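You operate a simulated robot arm through the tools that you are given. There is no shell and no other tool. Be economical: measure what you need, move in short steps, check, and stop when the job is done.

The job below is to be done with a simulated robot arm. You get a single attempt, and the scene is never put back.

JOB
Tip the yellow mug's pellets into the glue pot and set 160.
Fine: lid and mug back, nothing spilt.

Only the result counts: the job must be done as asked and must still hold three seconds after the hand-in. Knocking over, shifting, dropping, spilling or breaking anything else fails it. Lids that push on must go on centred and level and be pressed home; caps that screw on are set level and turned clockwise until they are tight.

ROBOT AND FRAMES
A 7-joint arm with a two-finger parallel gripper, fixed in place. Base frame: the origin is at the foot of the arm, x ahead of it, y to its left, z up; the work surface is at about z = 850. Units: mm, degrees, N and s.
With the tool pointing down near the work surface it reaches from about 240 to 680 mm from the base axis. Its first joint turns from -66.0 to 66.0 degrees. Payload 2.4 kg.
The TCP is the grasp point between the finger pads, 30 mm short of the fingertips. In the tool frame z runs along the fingers and y along their closing line. The gripper opens to 94 mm. The fingers are 28 mm wide and 10 mm thick; the gripper's body (50 by 96 mm) begins 55 mm behind the TCP.
Orientation is that of the tool frame in the base frame, as a unit quaternion [x, y, z, w]. With the fingers straight down and closing along the base's y, the tool's x points along the base's -x, its y along +y and its z along -z.

CONTROLS
- The arm moves only by the tool step_arm. Its argument "targets" is a list of rows, each an object of numbers (a shift or turn left out is 0, a gripper value left out holds the last): "dx", "dy", "dz": the shift along the tool's x, y, z in units of 100 mm (1.0 is 100 mm); "rx", "ry", "rz": the turn, a rotation vector about the tool's x, y, z in units of 45 degrees (1.0 is 45 degrees); "claw": the opening, from 0 (shut) to 1 (fully open). In form: [{"dx": .., "dy": .., "dz": .., "rx": .., "ry": .., "rz": .., "claw": ..}, ...]. A call has 1 to 10 rows; each row is the pose to reach, as a shift and turn from the pose commanded when the call began, along the tool's axes at that moment. A call with a number of a shift or a turn outside -1 to 1 is refused whole. A row lasts 0.2 s, in which the tool goes at most 50 mm and 8.6 degrees; a call with a longer step from one row to the next is refused whole, and so is a gripper value outside its range. Where a pose cannot be reached the arm comes as near as it can. A force on the tool above 40 N (or 10 N above the force at the start of the call, whichever is more), or a blocked arm, ends the call early, and 0.2 s more pass. Each finger travels about 153 mm/s and halts on what it meets, pressing with about 22 N; the grip force reading is that of the motor and also rises with nothing between the fingers. The clock runs only during rows and for 0.2 s after the last one: add rows that repeat a pose to give the fingers time. It gives the time, the measured TCP pose, the force on the tool (base axes), the opening and the grip force at its end, in the units of the frame above (readings bear some noise), and new pictures: "show" is both (left out), scene, wrist or none.
- Cameras (640 x 400 px; columns grow to the right, rows downward): "scene" is fixed at [47, 482.3, 1447.7]; the picture's right is [-0.65, -0.76, 0.00], its down [-0.42, 0.36, -0.83] and it looks along [0.63, -0.54, -0.55] (base axes); focal length 357 px, centre (320, 200). "wrist" rides on the gripper at [-37, 0, -58] in the tool frame; the picture's right is [0.00, -1.00, 0.00], its down [0.97, 0.00, -0.24] and it looks along [0.24, 0.00, 0.97] (tool axes); focal length 218 px, centre (320, 200).
- measure_at(camera, pixels): for up to 12 pixels [column, row] of the newest picture of that camera ("zoom" is the newest enlarged one), the place [x, y, z] in the base frame of the surface seen there, good to about 3 mm. No time passes.
- zoom(camera, box): a new picture of the part [left, top, right, bottom] of that camera's present view, enlarged. No time passes.
- sign_off(): hands the job in; it is judged then, once.

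Go step by step. Measure first, check grasps and placings, and put right what went wrong. The budget is 80 turns and 120 pictures, counting those below and the enlarged ones. Unless the task says otherwise, let go and move clear before handing in, and close with one line.

The tools are called as name(argument=value, ...) on one line, values as JSON. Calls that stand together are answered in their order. step_arm: Moves the arm, as the interface text tells. Its arguments: {"type":"object","properties":{"targets":{"type":"array","items":{"type":"object","properties":{"dx":{"type":"number"},"dy":{"type":"number"},"dz":{"type":"number"},"rx":{"type":"number"},"ry":{"type":"number"},"rz":{"type":"number"},"claw":{"type":"number"}}}},"show":{"type":"string","enum":["both","scene","wrist","none"]}},"required":["targets"]} The other tools are called the same way: measure_at (camera, pixels) gives the place of the surface under pixels of a picture; zoom (camera, box) takes an enlarged picture of a part of a camera's view; sign_off () hands the job in.

At the start:

```text
clock: 0.0
eef_pos: [371.7, 136.7, 1229.4]
orientation: [0.001, 1.0, 0.0, 0.0]
ft_force: [-0.3, -0.2, 0.9]
grip_width: 94.2
finger_force: 0.1
```

scene: 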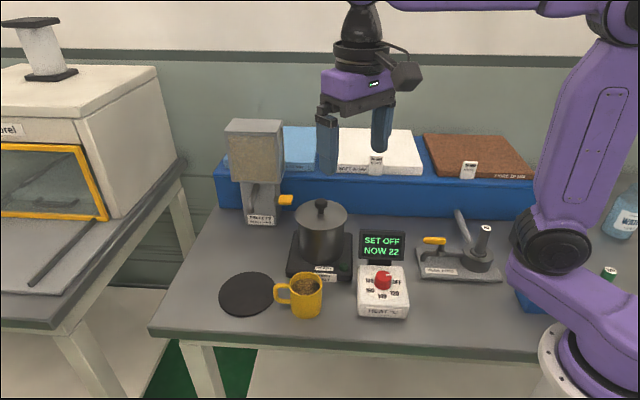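
wrist: 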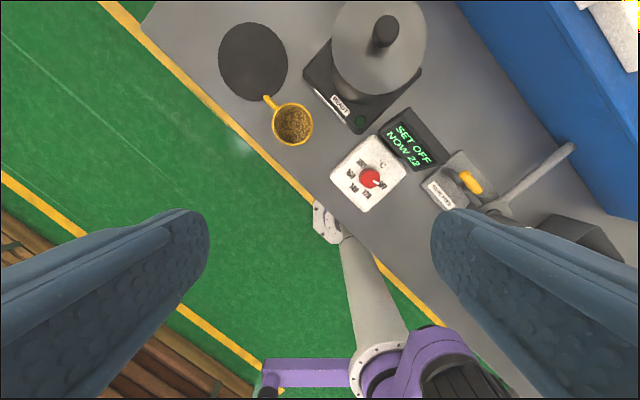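

The pot with its lid (scene ~320,230), yellow mug (~305,297), dark mat (~246,293) and dial box (~383,290) are visible. I'll zoom in for detail.

zoom(camera="scene", box=[210, 180, 430, 330])

zoom(camera="wrist", box=[200, 0, 480, 220])

measure_at(camera="scene", pixels=[[320, 204], [320, 215], [298, 215], [346, 217], [305, 285], [322, 280], [292, 280], [246, 293], [280, 293], [383, 281], [383, 290], [225, 340]])

measure_at(camera="wrist", pixels=[[384, 28], [345, 50], [425, 50], [380, 95], [292, 124], [268, 100], [312, 124], [292, 104], [292, 144], [370, 178], [252, 62], [340, 190]])

```text
2.67 times, centred on (320, 255) of scene
```

zoom: 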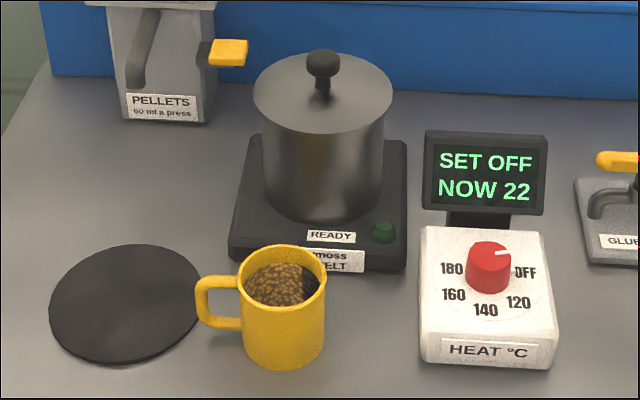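

```text
1.82 times, centred on (340, 110) of wrist
```

zoom: 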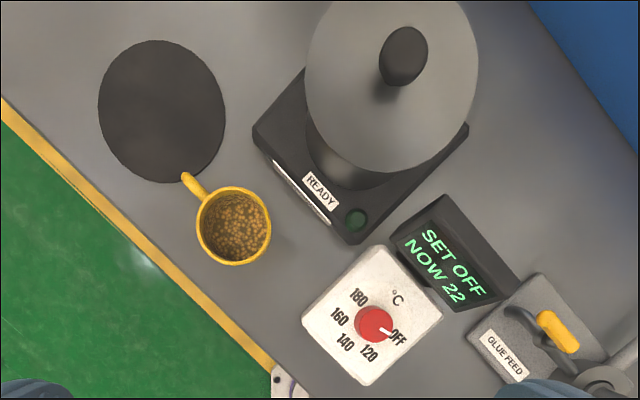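

```text
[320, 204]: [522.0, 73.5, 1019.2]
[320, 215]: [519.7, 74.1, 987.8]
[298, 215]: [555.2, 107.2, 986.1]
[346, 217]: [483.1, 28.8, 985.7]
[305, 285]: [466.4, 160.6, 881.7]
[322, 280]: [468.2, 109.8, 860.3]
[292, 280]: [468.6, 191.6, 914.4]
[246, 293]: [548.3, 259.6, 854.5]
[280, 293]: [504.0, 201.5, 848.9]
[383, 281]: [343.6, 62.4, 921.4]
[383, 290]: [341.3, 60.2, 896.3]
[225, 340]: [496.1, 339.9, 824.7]
```

```text
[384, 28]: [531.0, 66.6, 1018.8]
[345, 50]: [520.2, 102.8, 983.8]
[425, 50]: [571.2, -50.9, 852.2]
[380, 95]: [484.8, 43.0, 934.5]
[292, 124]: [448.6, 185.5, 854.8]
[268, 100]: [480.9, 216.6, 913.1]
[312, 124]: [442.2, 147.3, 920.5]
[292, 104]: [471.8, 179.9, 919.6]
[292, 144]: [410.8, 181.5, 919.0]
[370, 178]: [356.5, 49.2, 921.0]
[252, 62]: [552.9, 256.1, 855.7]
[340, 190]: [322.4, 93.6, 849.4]
```

The pot sits on a unit labelled "…MELT" with a READY lamp, and the mug is at about (441,181) with its handle towards the mat. I'll check the labels and measure the mug, knob and dial more closely.

zoom(camera="scene", box=[270, 190, 370, 325])

zoom(camera="scene", box=[345, 220, 425, 325])

measure_at(camera="wrist", pixels=[[374, 12], [396, 20], [385, 45], [335, 30], [333, 25], [426, 25], [380, 70], [380, 1], [272, 124], [270, 102], [265, 97], [275, 139]])

measure_at(camera="scene", pixels=[[300, 276], [317, 276], [305, 292], [276, 285], [276, 300], [275, 292], [308, 318], [386, 274], [376, 281], [392, 281], [362, 268], [405, 268]])

```text
2.96 times, centred on (320, 258) of scene
```

zoom: 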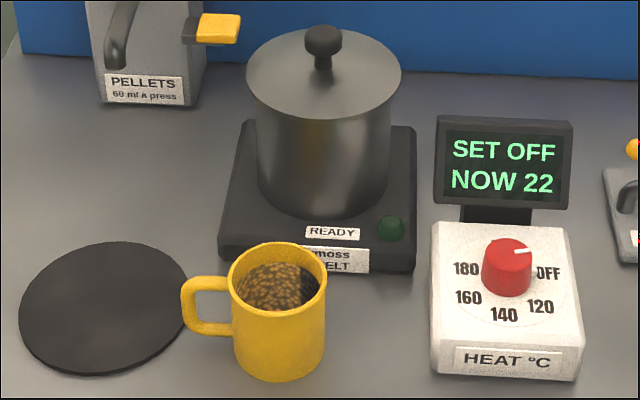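

```text
3.81 times, centred on (385, 272) of scene
```

zoom: 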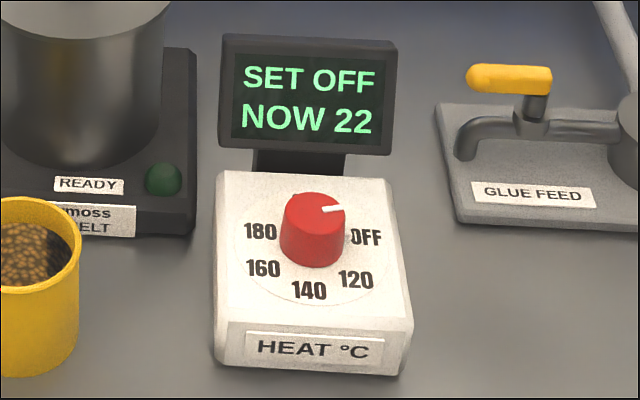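

```text
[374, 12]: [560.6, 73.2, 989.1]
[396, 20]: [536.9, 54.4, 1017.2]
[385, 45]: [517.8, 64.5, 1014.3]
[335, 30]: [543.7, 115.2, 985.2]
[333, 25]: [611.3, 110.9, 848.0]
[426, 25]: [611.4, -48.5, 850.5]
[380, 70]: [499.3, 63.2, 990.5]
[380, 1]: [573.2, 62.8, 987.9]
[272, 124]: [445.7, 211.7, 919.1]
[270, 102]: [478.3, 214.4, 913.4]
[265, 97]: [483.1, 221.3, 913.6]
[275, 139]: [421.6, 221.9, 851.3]
```

```text
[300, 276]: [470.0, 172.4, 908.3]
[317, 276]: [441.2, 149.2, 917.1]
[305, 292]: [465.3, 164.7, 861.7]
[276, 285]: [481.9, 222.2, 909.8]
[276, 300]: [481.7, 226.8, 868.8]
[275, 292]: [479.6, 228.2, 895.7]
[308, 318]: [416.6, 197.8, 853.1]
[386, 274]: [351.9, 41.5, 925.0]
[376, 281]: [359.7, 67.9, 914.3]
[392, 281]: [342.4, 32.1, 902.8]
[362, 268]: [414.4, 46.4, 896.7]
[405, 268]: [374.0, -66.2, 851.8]
```

Mug, pot knob (~(527,67), top z≈1018) and dial are located. I'll move over the pot knob for a closer view.

step_arm(targets=[{"dx": -0.4, "dy": -0.2}, {"dx": -0.8, "dy": -0.4}, {"dx": -1, "dy": -0.7}, {"dx": -1, "dy": -0.7}], show="wrist")

```text
clock: 1.0
eef_pos: [472.5, 66.0, 1228.9]
orientation: [0.002, 1.0, 0.0, 0.0]
ft_force: [-0.1, 0.4, -0.6]
grip_width: 94.0
finger_force: 0.0
```

wrist: 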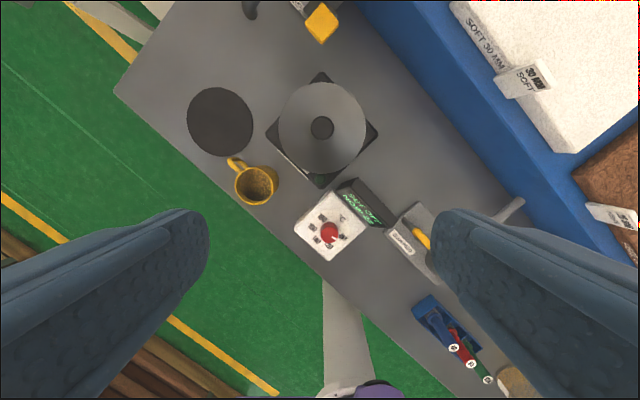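

Lid edges at about (278,127), (367,127), (322,83), (322,173), knob (322,127). Measuring lid, mug, mat and dial from here.

measure_at(camera="wrist", pixels=[[281, 127], [364, 127], [322, 86], [322, 169], [322, 127], [312, 127], [332, 127], [322, 117], [220, 121], [190, 121], [251, 121], [330, 232]])

zoom(camera="wrist", box=[210, 70, 390, 270])

```text
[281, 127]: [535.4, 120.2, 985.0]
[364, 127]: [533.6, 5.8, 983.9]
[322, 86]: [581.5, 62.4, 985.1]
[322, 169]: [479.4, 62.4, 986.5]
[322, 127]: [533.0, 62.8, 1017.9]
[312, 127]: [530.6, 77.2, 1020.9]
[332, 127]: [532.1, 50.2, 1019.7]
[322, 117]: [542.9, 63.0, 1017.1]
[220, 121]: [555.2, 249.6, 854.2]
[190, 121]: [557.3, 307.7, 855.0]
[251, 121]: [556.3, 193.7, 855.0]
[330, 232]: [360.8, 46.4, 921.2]
```

```text
2.00 times, centred on (300, 170) of wrist
```

zoom: 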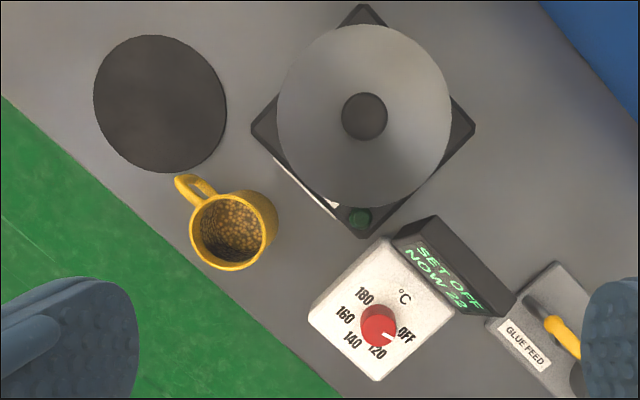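

Lid centre ≈ (531,63), r≈60, knob top z≈1019; mat centre ≈ (556,251). Moving above the knob.

step_arm(targets=[{"dx": -0.4, "dy": -0.02, "dz": 0.25}, {"dx": -0.585, "dy": -0.027, "dz": 0.6}, {"dx": -0.585, "dy": -0.027, "dz": 1.0}, {"dx": -0.585, "dy": -0.027, "dz": 1.0, "claw": 0.6}], show="both")

```text
clock: 2.0
eef_pos: [533.7, 62.6, 1128.9]
orientation: [0.0, 1.0, 0.001, 0.0]
ft_force: [-0.1, -0.1, 0.0]
grip_width: 56.4
finger_force: 0.1
```

scene: 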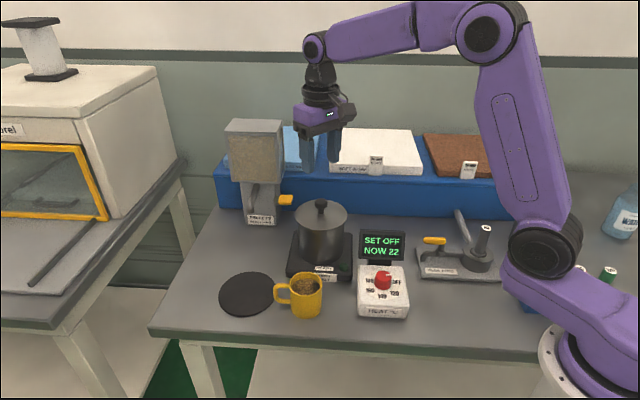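
wrist: 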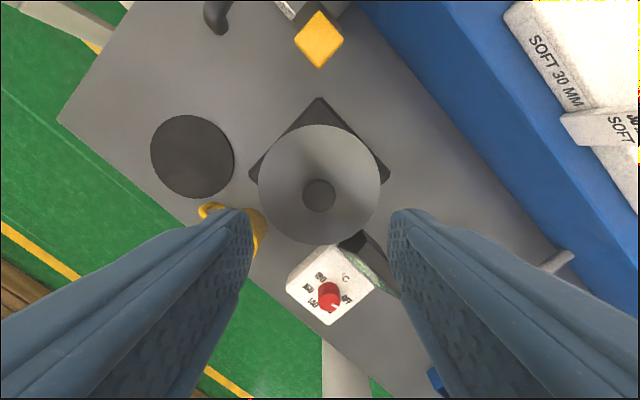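

Knob centred at pixel (319,196), under the tool. Measuring it before descending.

measure_at(camera="wrist", pixels=[[319, 196], [304, 196], [334, 196], [319, 181], [319, 210], [262, 183], [376, 183], [319, 130], [319, 240], [290, 195], [350, 195], [240, 225]])

```text
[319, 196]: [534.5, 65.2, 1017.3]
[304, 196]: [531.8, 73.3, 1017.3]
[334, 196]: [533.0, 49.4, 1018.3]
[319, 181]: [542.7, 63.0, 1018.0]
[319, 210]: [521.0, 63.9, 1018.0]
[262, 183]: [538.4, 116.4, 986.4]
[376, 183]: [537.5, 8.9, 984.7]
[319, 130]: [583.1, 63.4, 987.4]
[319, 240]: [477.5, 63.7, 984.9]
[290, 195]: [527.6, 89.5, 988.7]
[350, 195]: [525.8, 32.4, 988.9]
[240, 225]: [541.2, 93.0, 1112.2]
```

Knob centre ≈ (532,63), aligned with the tool. Descending 100 mm.

step_arm(targets=[{"dz": 0.3}, {"dz": 0.6}, {"dz": 0.85}, {"dz": 1.0}, {"dz": 1.0}], show="none")

step_arm(targets=[{"dz": 0.06}, {"dz": 0.06, "claw": 0.0}, {"dz": 0.06, "claw": 0.0}, {"dz": 0.06, "claw": 0.0}], show="both")

```text
clock: 3.2
eef_pos: [531.2, 62.9, 1031.7]
orientation: [0.001, 1.0, 0.0, -0.001]
ft_force: [0.5, -0.2, -0.2]
grip_width: 56.5
finger_force: 0.0
```

```text
clock: 4.2
eef_pos: [529.9, 62.1, 1023.6]
orientation: [0.001, 1.0, 0.0, 0.0]
ft_force: [-0.8, 0.3, 0.5]
grip_width: 24.6
finger_force: 21.9
```

scene: 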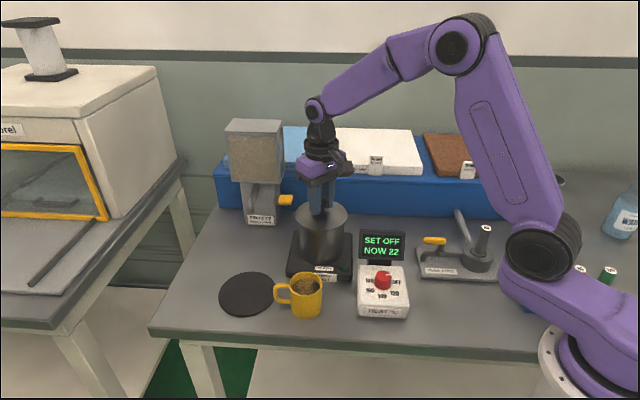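
wrist: 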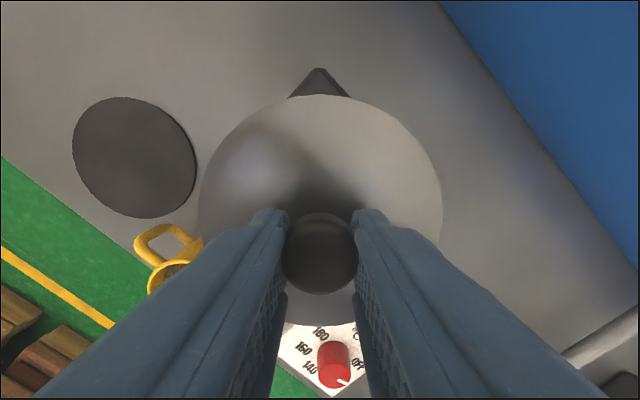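

Knob gripped (width 24.6, force 22 N). Lifting slowly, straight up.

step_arm(targets=[{"dz": -0.05}, {"dz": -0.12}, {"dz": -0.3}, {"dz": -0.6}, {"dz": -0.9}, {"dz": -0.9}], show="both")

```text
clock: 5.6
eef_pos: [530.6, 62.8, 1114.7]
orientation: [0.0, 1.0, 0.0, -0.001]
ft_force: [-0.3, 0.1, -1.5]
grip_width: 24.3
finger_force: 22.3
```

scene: 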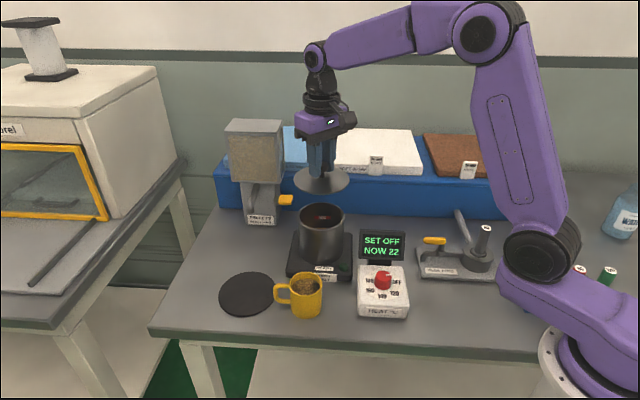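
wrist: 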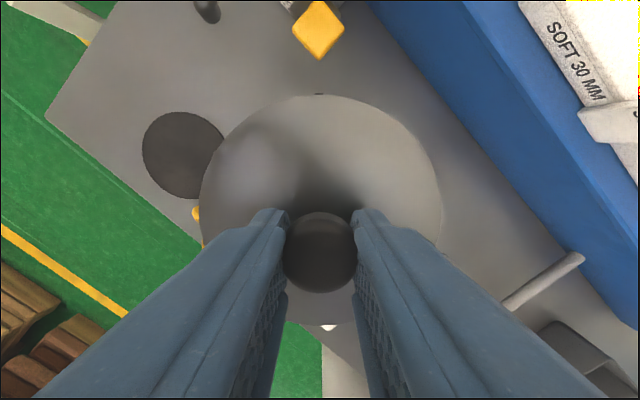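

Lid is off. There is something reddish in the pot around (322,217); zooming in and measuring the pot mouth.

zoom(camera="scene", box=[280, 160, 370, 280])

measure_at(camera="scene", pixels=[[320, 216], [300, 214], [344, 218], [321, 206], [318, 230], [325, 217], [331, 219], [310, 218], [320, 190]])

```text
3.33 times, centred on (325, 220) of scene
```

zoom: 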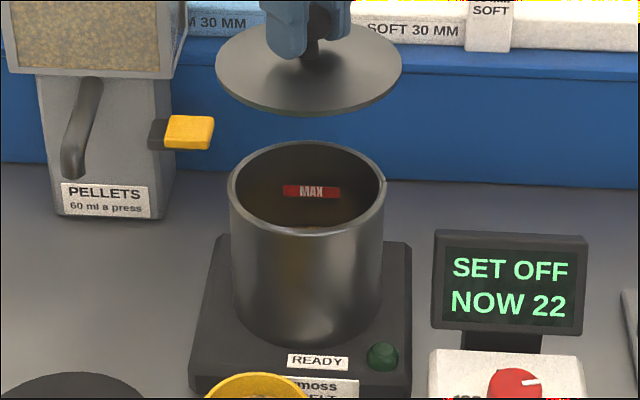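

```text
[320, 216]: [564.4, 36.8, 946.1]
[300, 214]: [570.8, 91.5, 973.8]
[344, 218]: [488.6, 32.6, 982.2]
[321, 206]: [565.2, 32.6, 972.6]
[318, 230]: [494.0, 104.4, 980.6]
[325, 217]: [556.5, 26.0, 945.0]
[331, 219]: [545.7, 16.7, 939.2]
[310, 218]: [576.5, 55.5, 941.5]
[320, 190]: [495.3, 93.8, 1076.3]
```

Pot is open and nearly empty, with a MAX mark. Carrying the lid to the dark mat at (556,251).

step_arm(targets=[{"dx": -0.08, "dy": 0.3}, {"dx": -0.15, "dy": 0.65}, {"dx": -0.25, "dy": 1.0}, {"dx": -0.25, "dy": 1.0}], show="none")

step_arm(targets=[{"dy": 0.3, "dz": 0.2}, {"dy": 0.6, "dz": 0.5}, {"dy": 0.88, "dz": 0.8}, {"dy": 0.88, "dz": 1.0}, {"dy": 0.88, "dz": 1.0}], show="both")

```text
clock: 6.6
eef_pos: [555.7, 164.4, 1112.8]
orientation: [0.001, 1.0, 0.0, -0.001]
ft_force: [-0.7, 0.0, -0.7]
grip_width: 24.3
finger_force: 22.1
```

```text
clock: 7.8
eef_pos: [556.4, 252.9, 1012.5]
orientation: [0.001, 1.0, 0.0, -0.001]
ft_force: [0.4, 0.4, -1.9]
grip_width: 24.2
finger_force: 22.0
```

scene: 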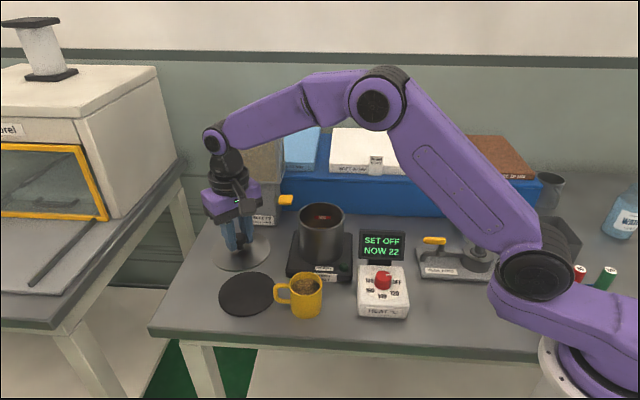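
wrist: 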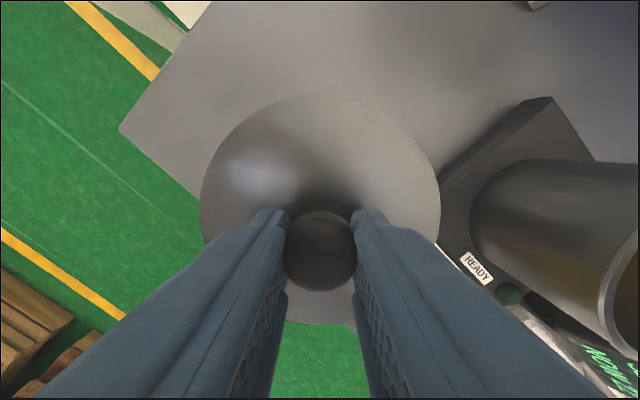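

Lid is over the mat with the right alignment. Lowering.

step_arm(targets=[{"dz": 0.3}, {"dz": 0.6}, {"dz": 0.85}, {"dz": 1.0}, {"dz": 1.0}], show="scene")

```text
clock: 9.0
eef_pos: [554.9, 252.0, 913.4]
orientation: [0.001, 1.0, 0.0, 0.0]
ft_force: [-0.4, 0.2, -1.2]
grip_width: 24.6
finger_force: 22.0
```

scene: 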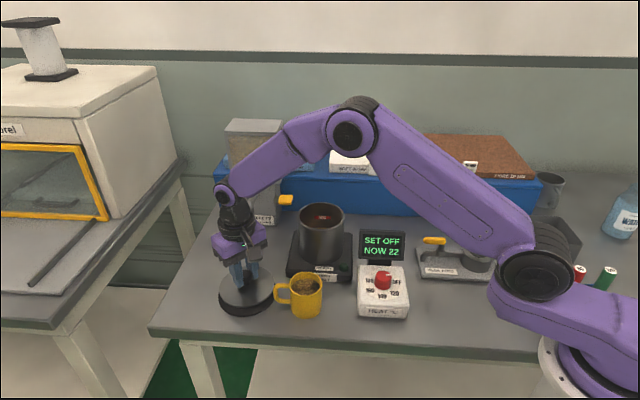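

Just above the mat. Creeping down until contact.

step_arm(targets=[{"dz": 0.05}, {"dz": 0.1}, {"dz": 0.13}, {"dz": 0.13}], show="none")

step_arm(targets=[{"dz": 0.02}, {"dz": 0.03}, {"dz": 0.03}], show="scene")

```text
clock: 10.0
eef_pos: [555.4, 251.5, 899.3]
orientation: [0.001, 1.0, 0.0, 0.0]
ft_force: [0.1, -0.5, -2.2]
grip_width: 24.4
finger_force: 22.2
```

```text
clock: 10.8
eef_pos: [556.6, 250.1, 899.2]
orientation: [0.001, 1.0, 0.0, 0.001]
ft_force: [-5.2, -3.7, 18.4]
grip_width: 24.4
finger_force: 22.5
```

scene: 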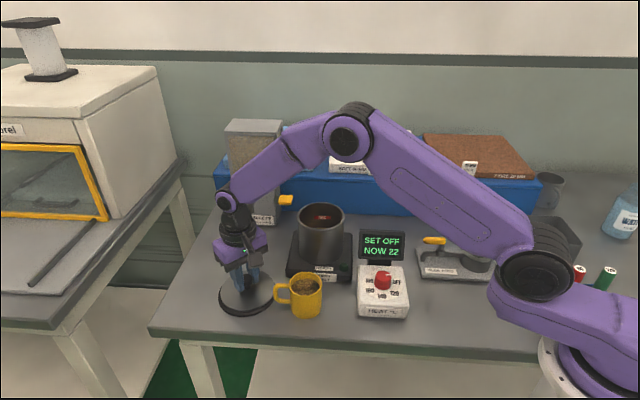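

Contact at z≈899 (18 N). Ease off, release, and rise.

step_arm(targets=[{"dz": -0.02}, {"dz": -0.02, "claw": 0.55}, {"dz": -0.02, "claw": 0.55}, {"dz": -0.2, "claw": 0.55}, {"dz": -0.6}, {"dz": -1.0}, {"dz": -1.0}], show="both")

```text
clock: 12.4
eef_pos: [556.8, 250.9, 1000.1]
orientation: [0.001, 1.0, -0.001, -0.001]
ft_force: [-0.3, 0.0, -0.4]
grip_width: 51.7
finger_force: 0.1
```

scene: 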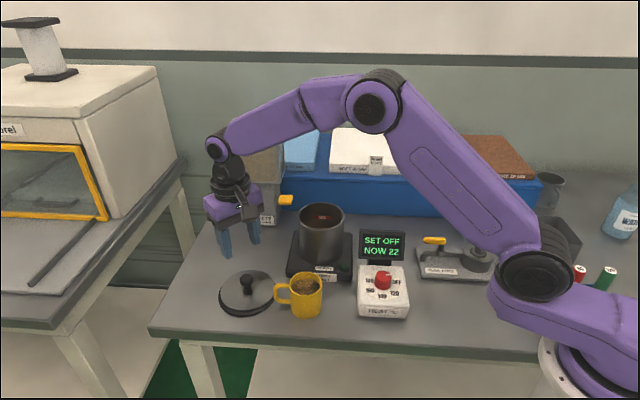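
wrist: 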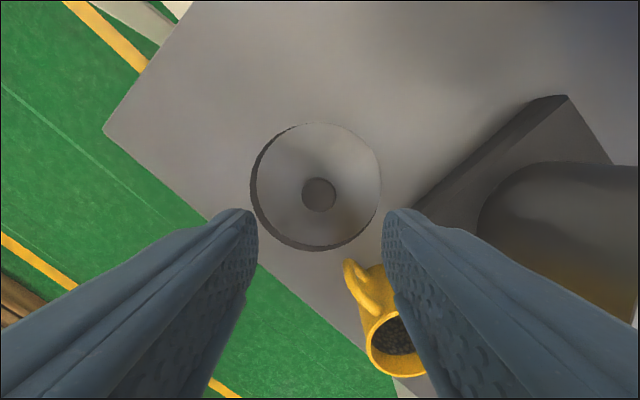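

Lid rests on the mat. Now moving toward the mug, above and behind it.

step_arm(targets=[{"dz": -0.4}, {"dz": -0.8, "dx": 0.1}, {"dz": -1.0, "dx": 0.4, "dy": -0.3}, {"dz": -1.0, "dx": 0.75, "dy": -0.6}, {"dz": -1.0, "dx": 1.0, "dy": -0.7}, {"dz": -1.0, "dx": 1.0, "dy": -0.7, "claw": 1.0}], show="none")

step_arm(targets=[{"dx": 0.3, "ry": -0.19}, {"dx": 0.6, "ry": -0.38}, {"dx": 0.9, "ry": -0.57}, {"dx": 1.0, "ry": -0.76}, {"dx": 1.0, "ry": -0.95}, {"dx": 1.0, "ry": -1.0}], show="both")

```text
clock: 13.8
eef_pos: [454.8, 180.1, 1097.7]
orientation: [0.001, 1.0, 0.0, 0.001]
ft_force: [-0.1, 0.1, -0.1]
grip_width: 94.1
finger_force: 0.1
```

```text
clock: 15.2
eef_pos: [355.3, 182.9, 1097.2]
orientation: [-0.001, 0.931, 0.001, 0.364]
ft_force: [0.1, -1.1, 0.0]
grip_width: 93.9
finger_force: 0.0
```

scene: 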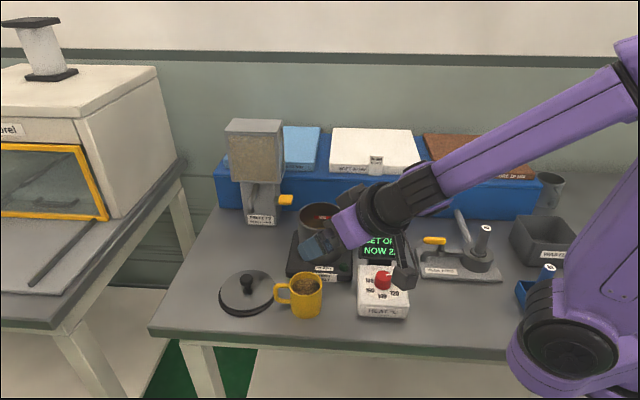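
wrist: 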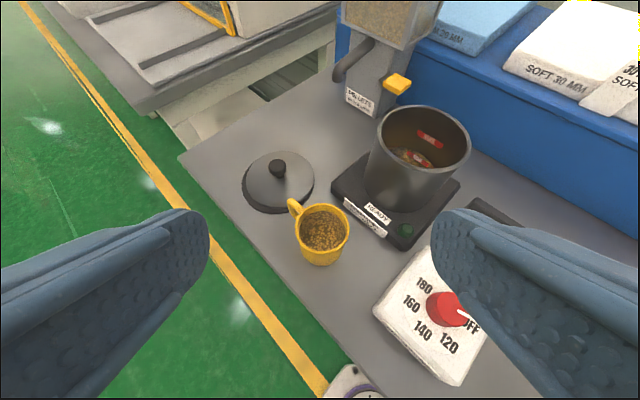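

The tool pitched fine. There's something in the pot at wrist (415,157); zooming there, and measuring the mug.

zoom(camera="wrist", box=[340, 90, 500, 190])

zoom(camera="wrist", box=[230, 140, 420, 270])

measure_at(camera="wrist", pixels=[[300, 230], [348, 230], [323, 206], [322, 252], [322, 230], [292, 201], [302, 235], [346, 235], [418, 157], [408, 157], [385, 120], [463, 135]])

```text
4.00 times, centred on (420, 140) of wrist
```

zoom: 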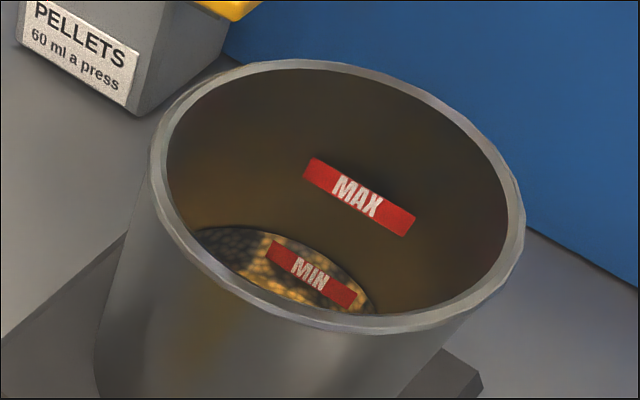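

```text
3.08 times, centred on (325, 205) of wrist
```

zoom: 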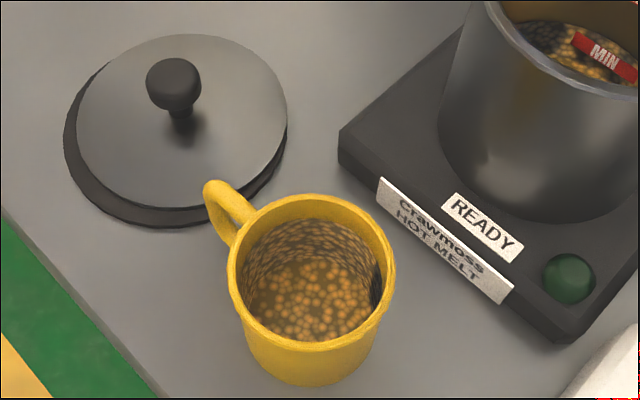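

```text
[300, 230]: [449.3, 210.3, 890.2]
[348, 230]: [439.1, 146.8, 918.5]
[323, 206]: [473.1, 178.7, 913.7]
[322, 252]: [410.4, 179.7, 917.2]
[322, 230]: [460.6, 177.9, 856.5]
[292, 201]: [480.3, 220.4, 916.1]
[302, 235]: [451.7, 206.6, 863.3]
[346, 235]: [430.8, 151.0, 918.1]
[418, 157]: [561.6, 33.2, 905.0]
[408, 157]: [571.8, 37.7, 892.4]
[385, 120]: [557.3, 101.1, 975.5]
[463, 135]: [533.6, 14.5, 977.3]
```

The pot is "Crawmoss HOT MELT" with pellets at MIN. Mug centre ≈ (442,179.5), rim z≈919, handle at 45°, so I'll approach at yaw ≈30° and pitch 30° to keep the handle between the fingers.

step_arm(targets=[{"rx": -0.12, "rz": -0.12}, {"rx": -0.24, "rz": -0.24}, {"rx": -0.36, "rz": -0.36}, {"rx": -0.471, "rz": -0.471}, {"rx": -0.471, "rz": -0.471}], show="none")

step_arm(targets=[{"ry": -0.17}, {"ry": -0.333}, {"ry": -0.333}], show="both")

```text
clock: 16.4
eef_pos: [330.7, 166.2, 1075.1]
orientation: [-0.11, 0.951, 0.114, 0.267]
ft_force: [1.4, 3.5, 1.4]
grip_width: 94.1
finger_force: 0.1
out of reach, approached as far as the arm can: row 1, 2, 3, 4
```

```text
clock: 17.2
eef_pos: [393.8, 172.9, 1119.6]
orientation: [-0.223, 0.837, 0.13, 0.483]
ft_force: [0.1, 0.1, 0.1]
grip_width: 93.9
finger_force: 0.0
out of reach, approached as far as the arm can: row 1, 2, 3
```

scene: 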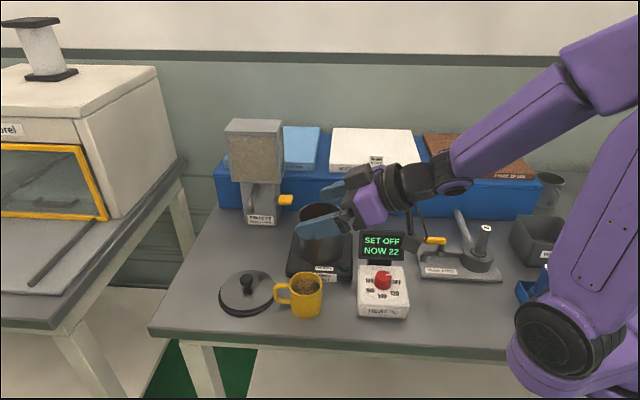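
wrist: 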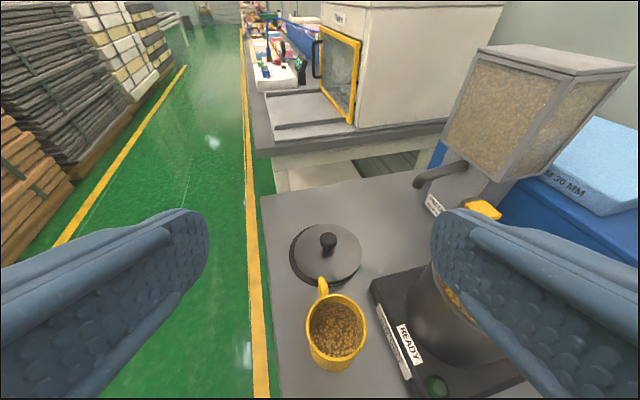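

Orientation is exactly what I wanted, but the arm can't fold in that close, so I'll go out over the mug and descend vertically with the fingers straddling it.

step_arm(targets=[{"dx": -0.02, "dy": -0.15, "dz": 0.28}, {"dx": -0.03, "dy": -0.3, "dz": 0.56}, {"dx": -0.05, "dy": -0.45, "dz": 0.83}, {"dx": -0.05, "dy": -0.45, "dz": 0.83}], show="both")

```text
clock: 18.2
eef_pos: [480.8, 169.3, 1081.6]
orientation: [-0.223, 0.837, 0.129, 0.483]
ft_force: [-0.3, 0.4, 0.7]
grip_width: 94.0
finger_force: 0.2
```

scene: 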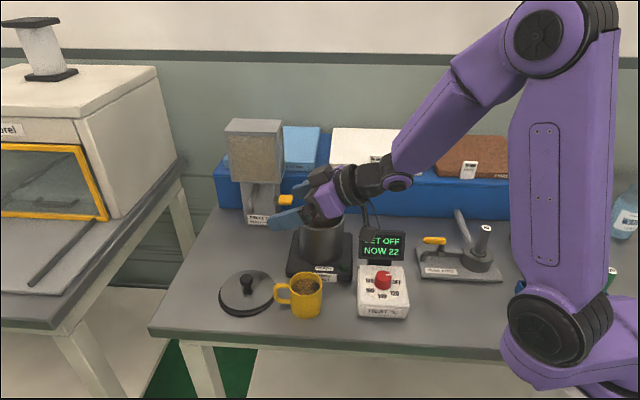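
wrist: 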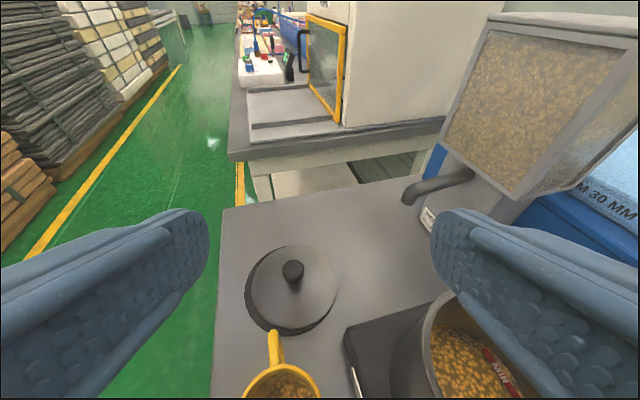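

The command frame follows the actual pose. Shifting to be directly above the mug with fingertips still clear of the rim.

step_arm(targets=[{"dx": 0.1, "dy": 0.14, "dz": -0.15}, {"dx": 0.2, "dy": 0.28, "dz": -0.25}, {"dx": 0.6, "dy": 0.277, "dz": 0.0}, {"dx": 0.98, "dy": 0.277, "dz": 0.23}, {"dx": 0.98, "dy": 0.277, "dz": 0.23}], show="both")

```text
clock: 19.4
eef_pos: [449.9, 177.3, 995.6]
orientation: [-0.224, 0.837, 0.131, 0.481]
ft_force: [0.3, 0.1, -0.1]
grip_width: 94.0
finger_force: 0.1
out of reach, approached as far as the arm can: row 4, 5
```

scene: 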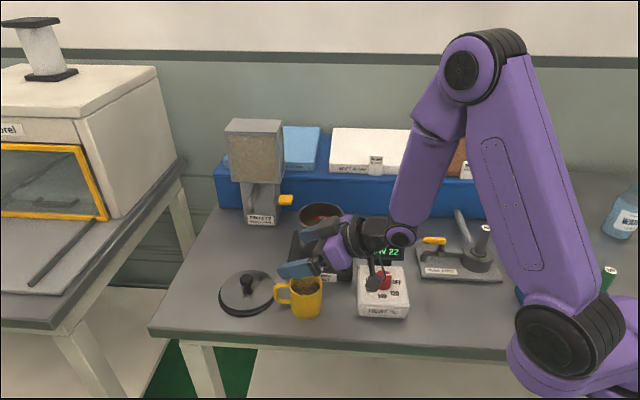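
wrist: 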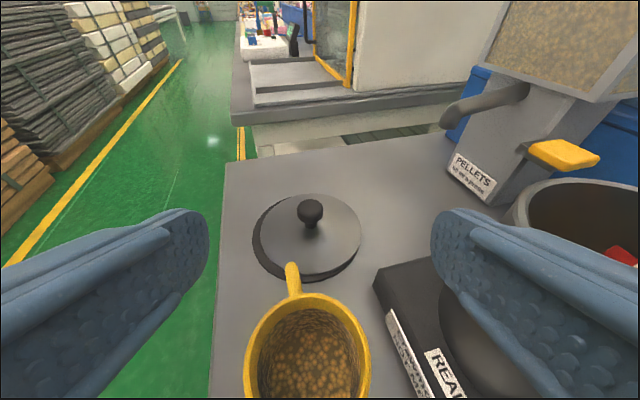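

A sensor block hangs under the hand (scene ~(378,285)) which matters for the dial box. Measuring it and zooming.

zoom(camera="scene", box=[270, 195, 430, 325])

measure_at(camera="scene", pixels=[[378, 285], [372, 280], [375, 268], [383, 284], [371, 286], [365, 240], [400, 236], [335, 255]])

```text
3.08 times, centred on (350, 260) of scene
```

zoom: 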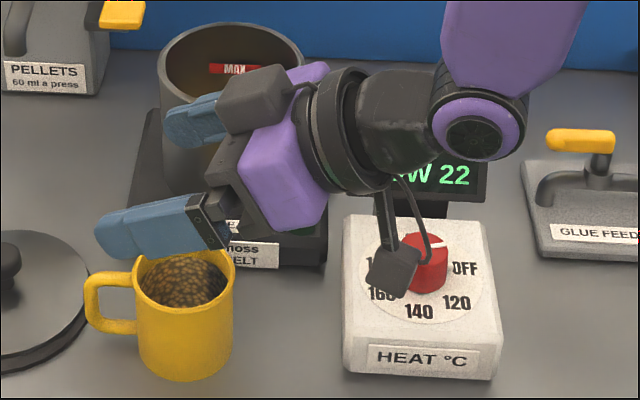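

```text
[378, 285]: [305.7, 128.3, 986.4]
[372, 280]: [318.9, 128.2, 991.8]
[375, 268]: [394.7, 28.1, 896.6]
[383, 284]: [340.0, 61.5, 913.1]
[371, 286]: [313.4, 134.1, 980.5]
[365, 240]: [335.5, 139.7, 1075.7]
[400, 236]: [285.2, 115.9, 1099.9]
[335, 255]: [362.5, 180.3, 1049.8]
```

The cable block hangs at tool ≈(+85,·,−120); with a steeper pitch it clears the dial box. I'll steepen to 50° and check.

step_arm(targets=[{"ry": 0.15}, {"ry": 0.3}, {"ry": 0.444}, {"ry": 0.444}], show="none")

```text
clock: 20.4
eef_pos: [450.1, 176.5, 997.2]
orientation: [-0.242, 0.908, 0.088, 0.33]
ft_force: [-0.7, -0.3, -0.6]
grip_width: 94.2
finger_force: 0.0
```

Reached. Now shift to centre on the mug axis and lower partway.

step_arm(targets=[{"dx": 0.04, "dy": 0.064, "dz": -0.04}, {"dx": 0.34, "dy": 0.064, "dz": 0.33}, {"dx": 0.34, "dy": 0.064, "dz": 0.33}], show="both")

```text
clock: 21.2
eef_pos: [442.0, 180.4, 948.2]
orientation: [-0.242, 0.908, 0.088, 0.331]
ft_force: [0.3, -0.2, 0.7]
grip_width: 93.9
finger_force: 0.1
```

scene: 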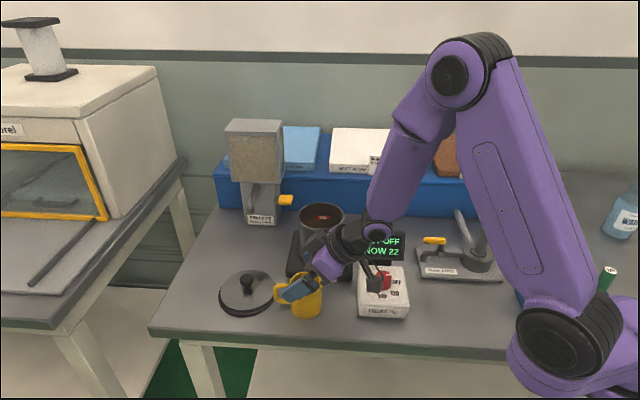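
wrist: 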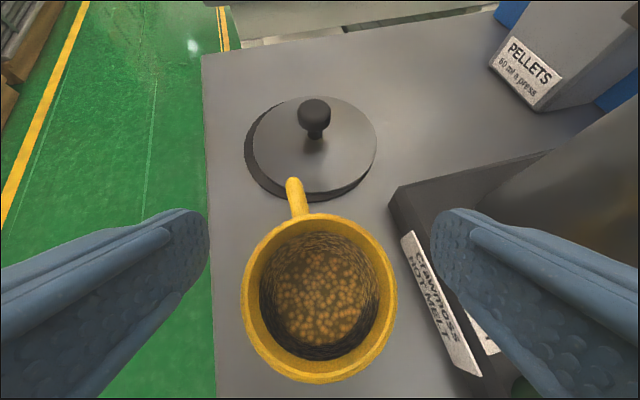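

The mug is centred (pixel 320,300) with handle between the fingers. Checking the melt-unit edge clearance for the right finger and the block.

measure_at(camera="wrist", pixels=[[390, 195], [402, 188], [410, 240], [440, 300], [475, 370], [385, 300], [245, 290], [320, 225], [320, 380], [295, 185], [440, 225], [300, 215]])

zoom(camera="scene", box=[270, 195, 430, 325])

```text
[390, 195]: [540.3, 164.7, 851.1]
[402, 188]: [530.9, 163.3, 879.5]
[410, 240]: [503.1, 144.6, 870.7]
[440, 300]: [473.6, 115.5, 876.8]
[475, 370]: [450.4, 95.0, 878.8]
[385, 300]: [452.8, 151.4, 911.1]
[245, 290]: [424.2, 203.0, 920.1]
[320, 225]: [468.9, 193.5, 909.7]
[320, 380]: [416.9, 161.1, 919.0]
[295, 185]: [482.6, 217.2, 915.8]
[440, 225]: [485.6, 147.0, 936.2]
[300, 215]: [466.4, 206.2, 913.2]
```

```text
3.08 times, centred on (350, 260) of scene
```

zoom: 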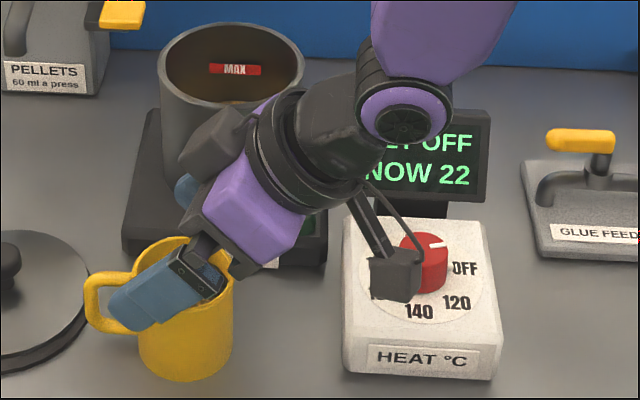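

Clear by ~10 mm if I narrow to 80 mm. Narrowing and descending 55 mm vertically.

step_arm(targets=[{"claw": 0.86}, {"dx": 0.177, "dz": 0.21}, {"dx": 0.28, "dz": 0.333}, {"dx": 0.354, "dz": 0.42}, {"dx": 0.354, "dz": 0.42}], show="both")

```text
clock: 22.4
eef_pos: [447.6, 179.0, 898.6]
orientation: [-0.242, 0.909, 0.091, 0.328]
ft_force: [-0.2, -0.1, 1.2]
grip_width: 80.9
finger_force: 0.0
out of reach, approached as far as the arm can: row 4, 5
```

scene: 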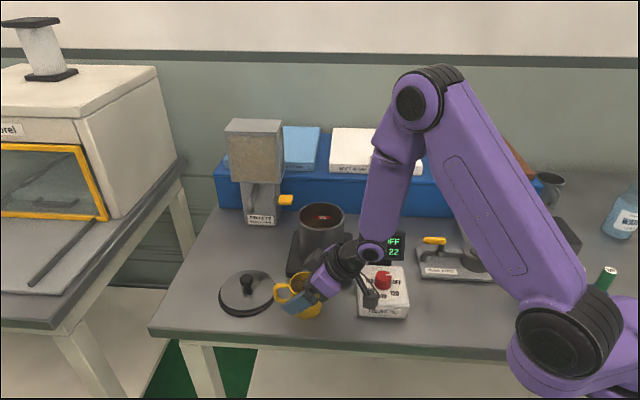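
wrist: 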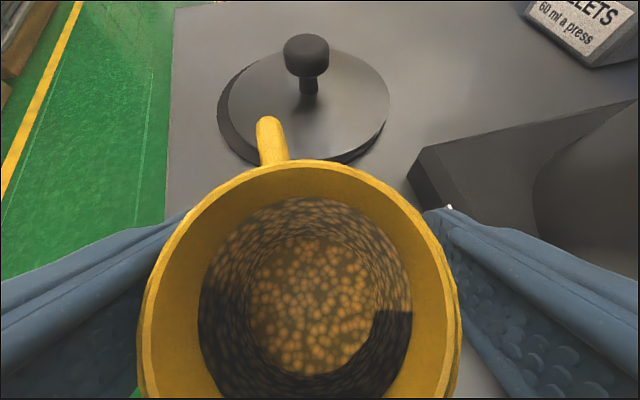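

Close enough: TCP (448,179,899) inside mug reach; mug is ~3 mm left of centre. Correct by +3.5 mm laterally, then close.

step_arm(targets=[{"dy": 0.035}, {"dy": 0.035}, {"dy": 0.035, "claw": 0.7}, {"dy": 0.035, "claw": 0.5}, {"dy": 0.035, "claw": 0.5}, {"dy": 0.035, "claw": 0.5}], show="both")

```text
clock: 23.8
eef_pos: [447.1, 182.8, 900.8]
orientation: [-0.243, 0.908, 0.092, 0.328]
ft_force: [-0.4, 0.3, 0.7]
grip_width: 65.1
finger_force: 21.7
```

scene: 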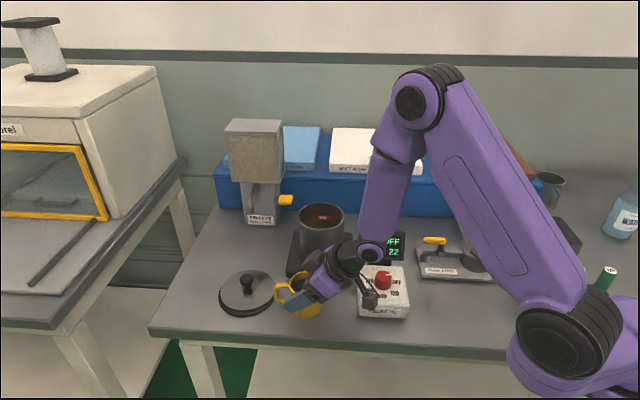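
wrist: 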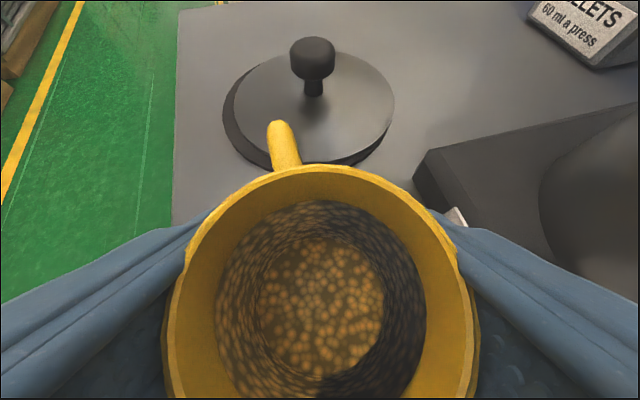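

Mug gripped (65 mm, 21.7 N). Lifting straight up gently.

step_arm(targets=[{"dx": -0.05, "dz": -0.06}, {"dx": -0.13, "dz": -0.155}, {"dx": -0.32, "dz": -0.383}, {"dx": -0.51, "dz": -0.61}, {"dx": -0.643, "dz": -0.766}, {"dx": -0.643, "dz": -0.766}], show="both")

```text
clock: 25.2
eef_pos: [445.8, 183.5, 1000.1]
orientation: [-0.243, 0.908, 0.088, 0.329]
ft_force: [0.2, 0.1, -0.7]
grip_width: 64.4
finger_force: 22.0
```

scene: 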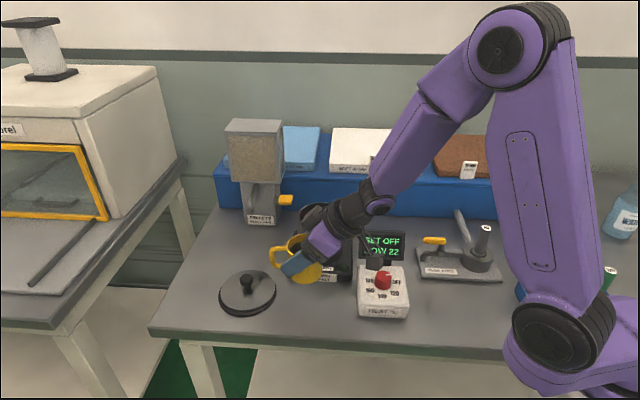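
wrist: 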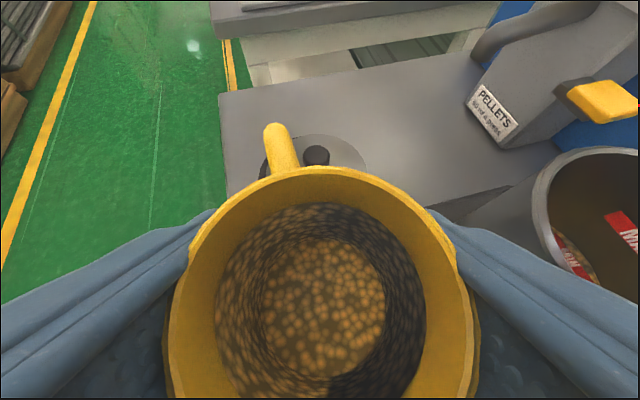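

Mug is held upright with pellets in it. I'll raise it above the pot rim and shift over toward the pot.

step_arm(targets=[{"dx": -0.2, "dz": -0.24}, {"dx": -0.4, "dz": -0.48}, {"dx": -0.45, "dy": -0.2, "dz": -0.536}, {"dx": -0.45, "dy": -0.45, "dz": -0.536}, {"dx": -0.45, "dy": -0.65, "dz": -0.536}, {"dx": -0.45, "dy": -0.65, "dz": -0.536}], show="none")

step_arm(targets=[{"dy": -0.25}, {"dy": -0.5}, {"dy": -0.75}, {"dy": -1.0}, {"dy": -1.0}], show="both")

```text
clock: 26.6
eef_pos: [479.2, 126.1, 1068.0]
orientation: [-0.243, 0.908, 0.088, 0.33]
ft_force: [-0.2, -0.7, -1.2]
grip_width: 64.1
finger_force: 22.1
```

```text
clock: 27.8
eef_pos: [527.4, 38.7, 1069.0]
orientation: [-0.242, 0.908, 0.088, 0.33]
ft_force: [-1.2, 0.3, -1.6]
grip_width: 64.1
finger_force: 21.6
```

scene: 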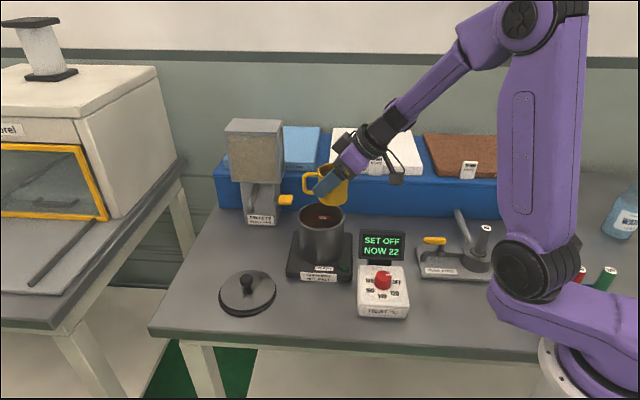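
wrist: 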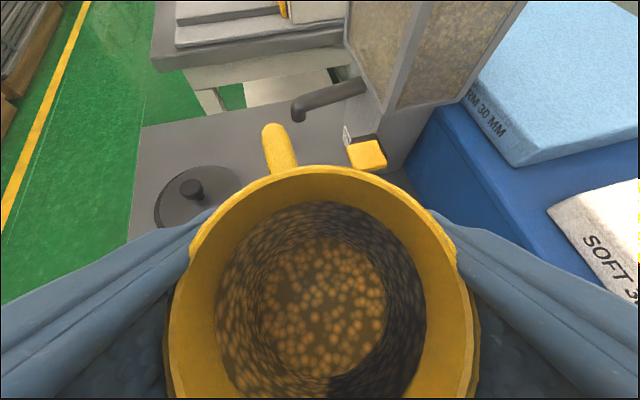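

The handle is at the front lip and a finger at each side, so I'll tip over the lip ~40° right of the front. First yaw the upright mug −80° so that lip faces −y over the pot.

step_arm(targets=[{"rx": 0.1143, "rz": 0.1362}, {"rx": 0.2286, "rz": 0.2724}, {"rx": 0.3429, "rz": 0.4086}, {"rx": 0.4573, "rz": 0.5448}, {"rx": 0.5716, "rz": 0.681}, {"rx": 0.5716, "rz": 0.681}], show="none")

step_arm(targets=[{"rx": 0.1143, "rz": 0.1362}, {"rx": 0.2286, "rz": 0.2724}, {"rx": 0.3429, "rz": 0.4086}, {"rx": 0.4573, "rz": 0.5448}, {"rx": 0.5716, "rz": 0.681}, {"rx": 0.5716, "rz": 0.681}], show="both")

```text
clock: 29.2
eef_pos: [527.1, 41.1, 1068.7]
orientation: [0.068, 0.937, -0.023, 0.341]
ft_force: [0.5, -0.3, -1.6]
grip_width: 64.4
finger_force: 22.2
```

```text
clock: 30.6
eef_pos: [528.4, 39.5, 1069.4]
orientation: [0.399, 0.851, -0.145, 0.309]
ft_force: [-1.0, 0.1, -1.4]
grip_width: 63.9
finger_force: 22.5
out of reach, approached as far as the arm can: row 1
```

scene: 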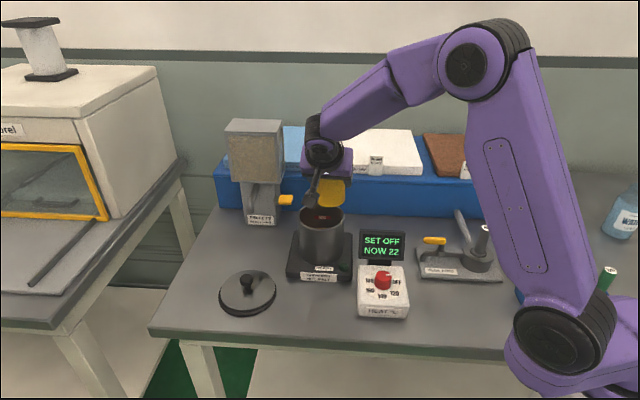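
wrist: 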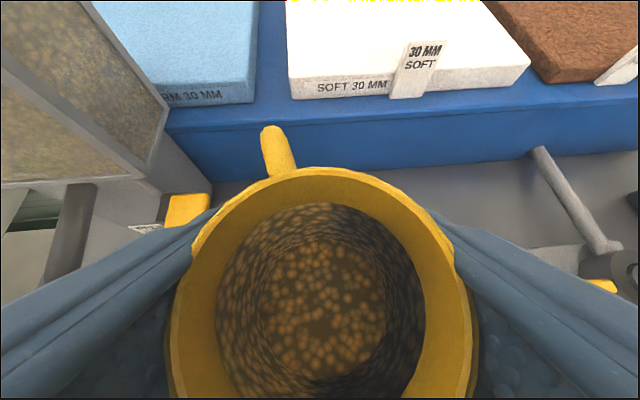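

Yaw worked and mug is upright. Shift so the lip will be over the pot centre, then tip the first 40° about base +x.

step_arm(targets=[{"dx": 0.1, "dy": 0.15, "dz": -0.08}, {"dx": 0.2, "dy": 0.31, "dz": -0.168}, {"dx": 0.2, "dy": 0.31, "dz": -0.168, "rx": -0.087, "ry": 0.137, "rz": 0.073}, {"dx": 0.2, "dy": 0.31, "dz": -0.168, "rx": -0.174, "ry": 0.274, "rz": 0.146}, {"dx": 0.2, "dy": 0.31, "dz": -0.168, "rx": -0.262, "ry": 0.41, "rz": 0.218}, {"dx": 0.2, "dy": 0.31, "dz": -0.168, "rx": -0.349, "ry": 0.547, "rz": 0.291}, {"dx": 0.2, "dy": 0.31, "dz": -0.168, "rx": -0.436, "ry": 0.684, "rz": 0.364}, {"dx": 0.2, "dy": 0.31, "dz": -0.168, "rx": -0.436, "ry": 0.684, "rz": 0.364}], show="both")

```text
clock: 32.4
eef_pos: [535.3, 79.4, 1069.6]
orientation: [0.479, 0.85, 0.155, 0.154]
ft_force: [-0.3, -0.4, -0.7]
grip_width: 63.6
finger_force: 22.1
```

scene: 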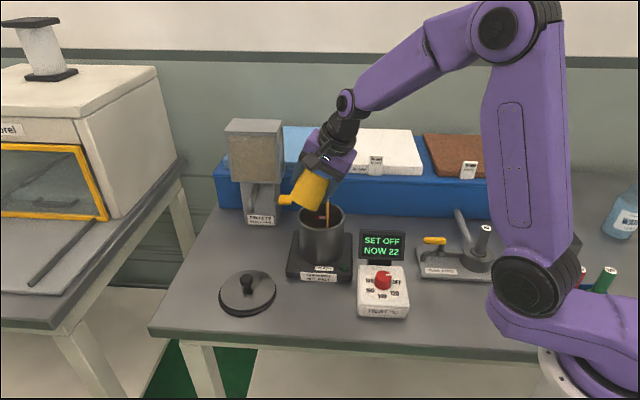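
wrist: 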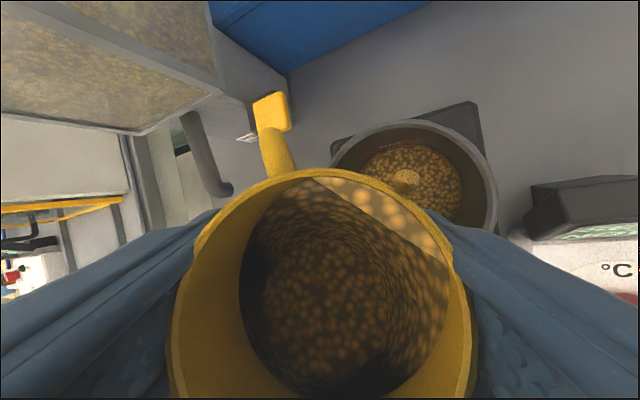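

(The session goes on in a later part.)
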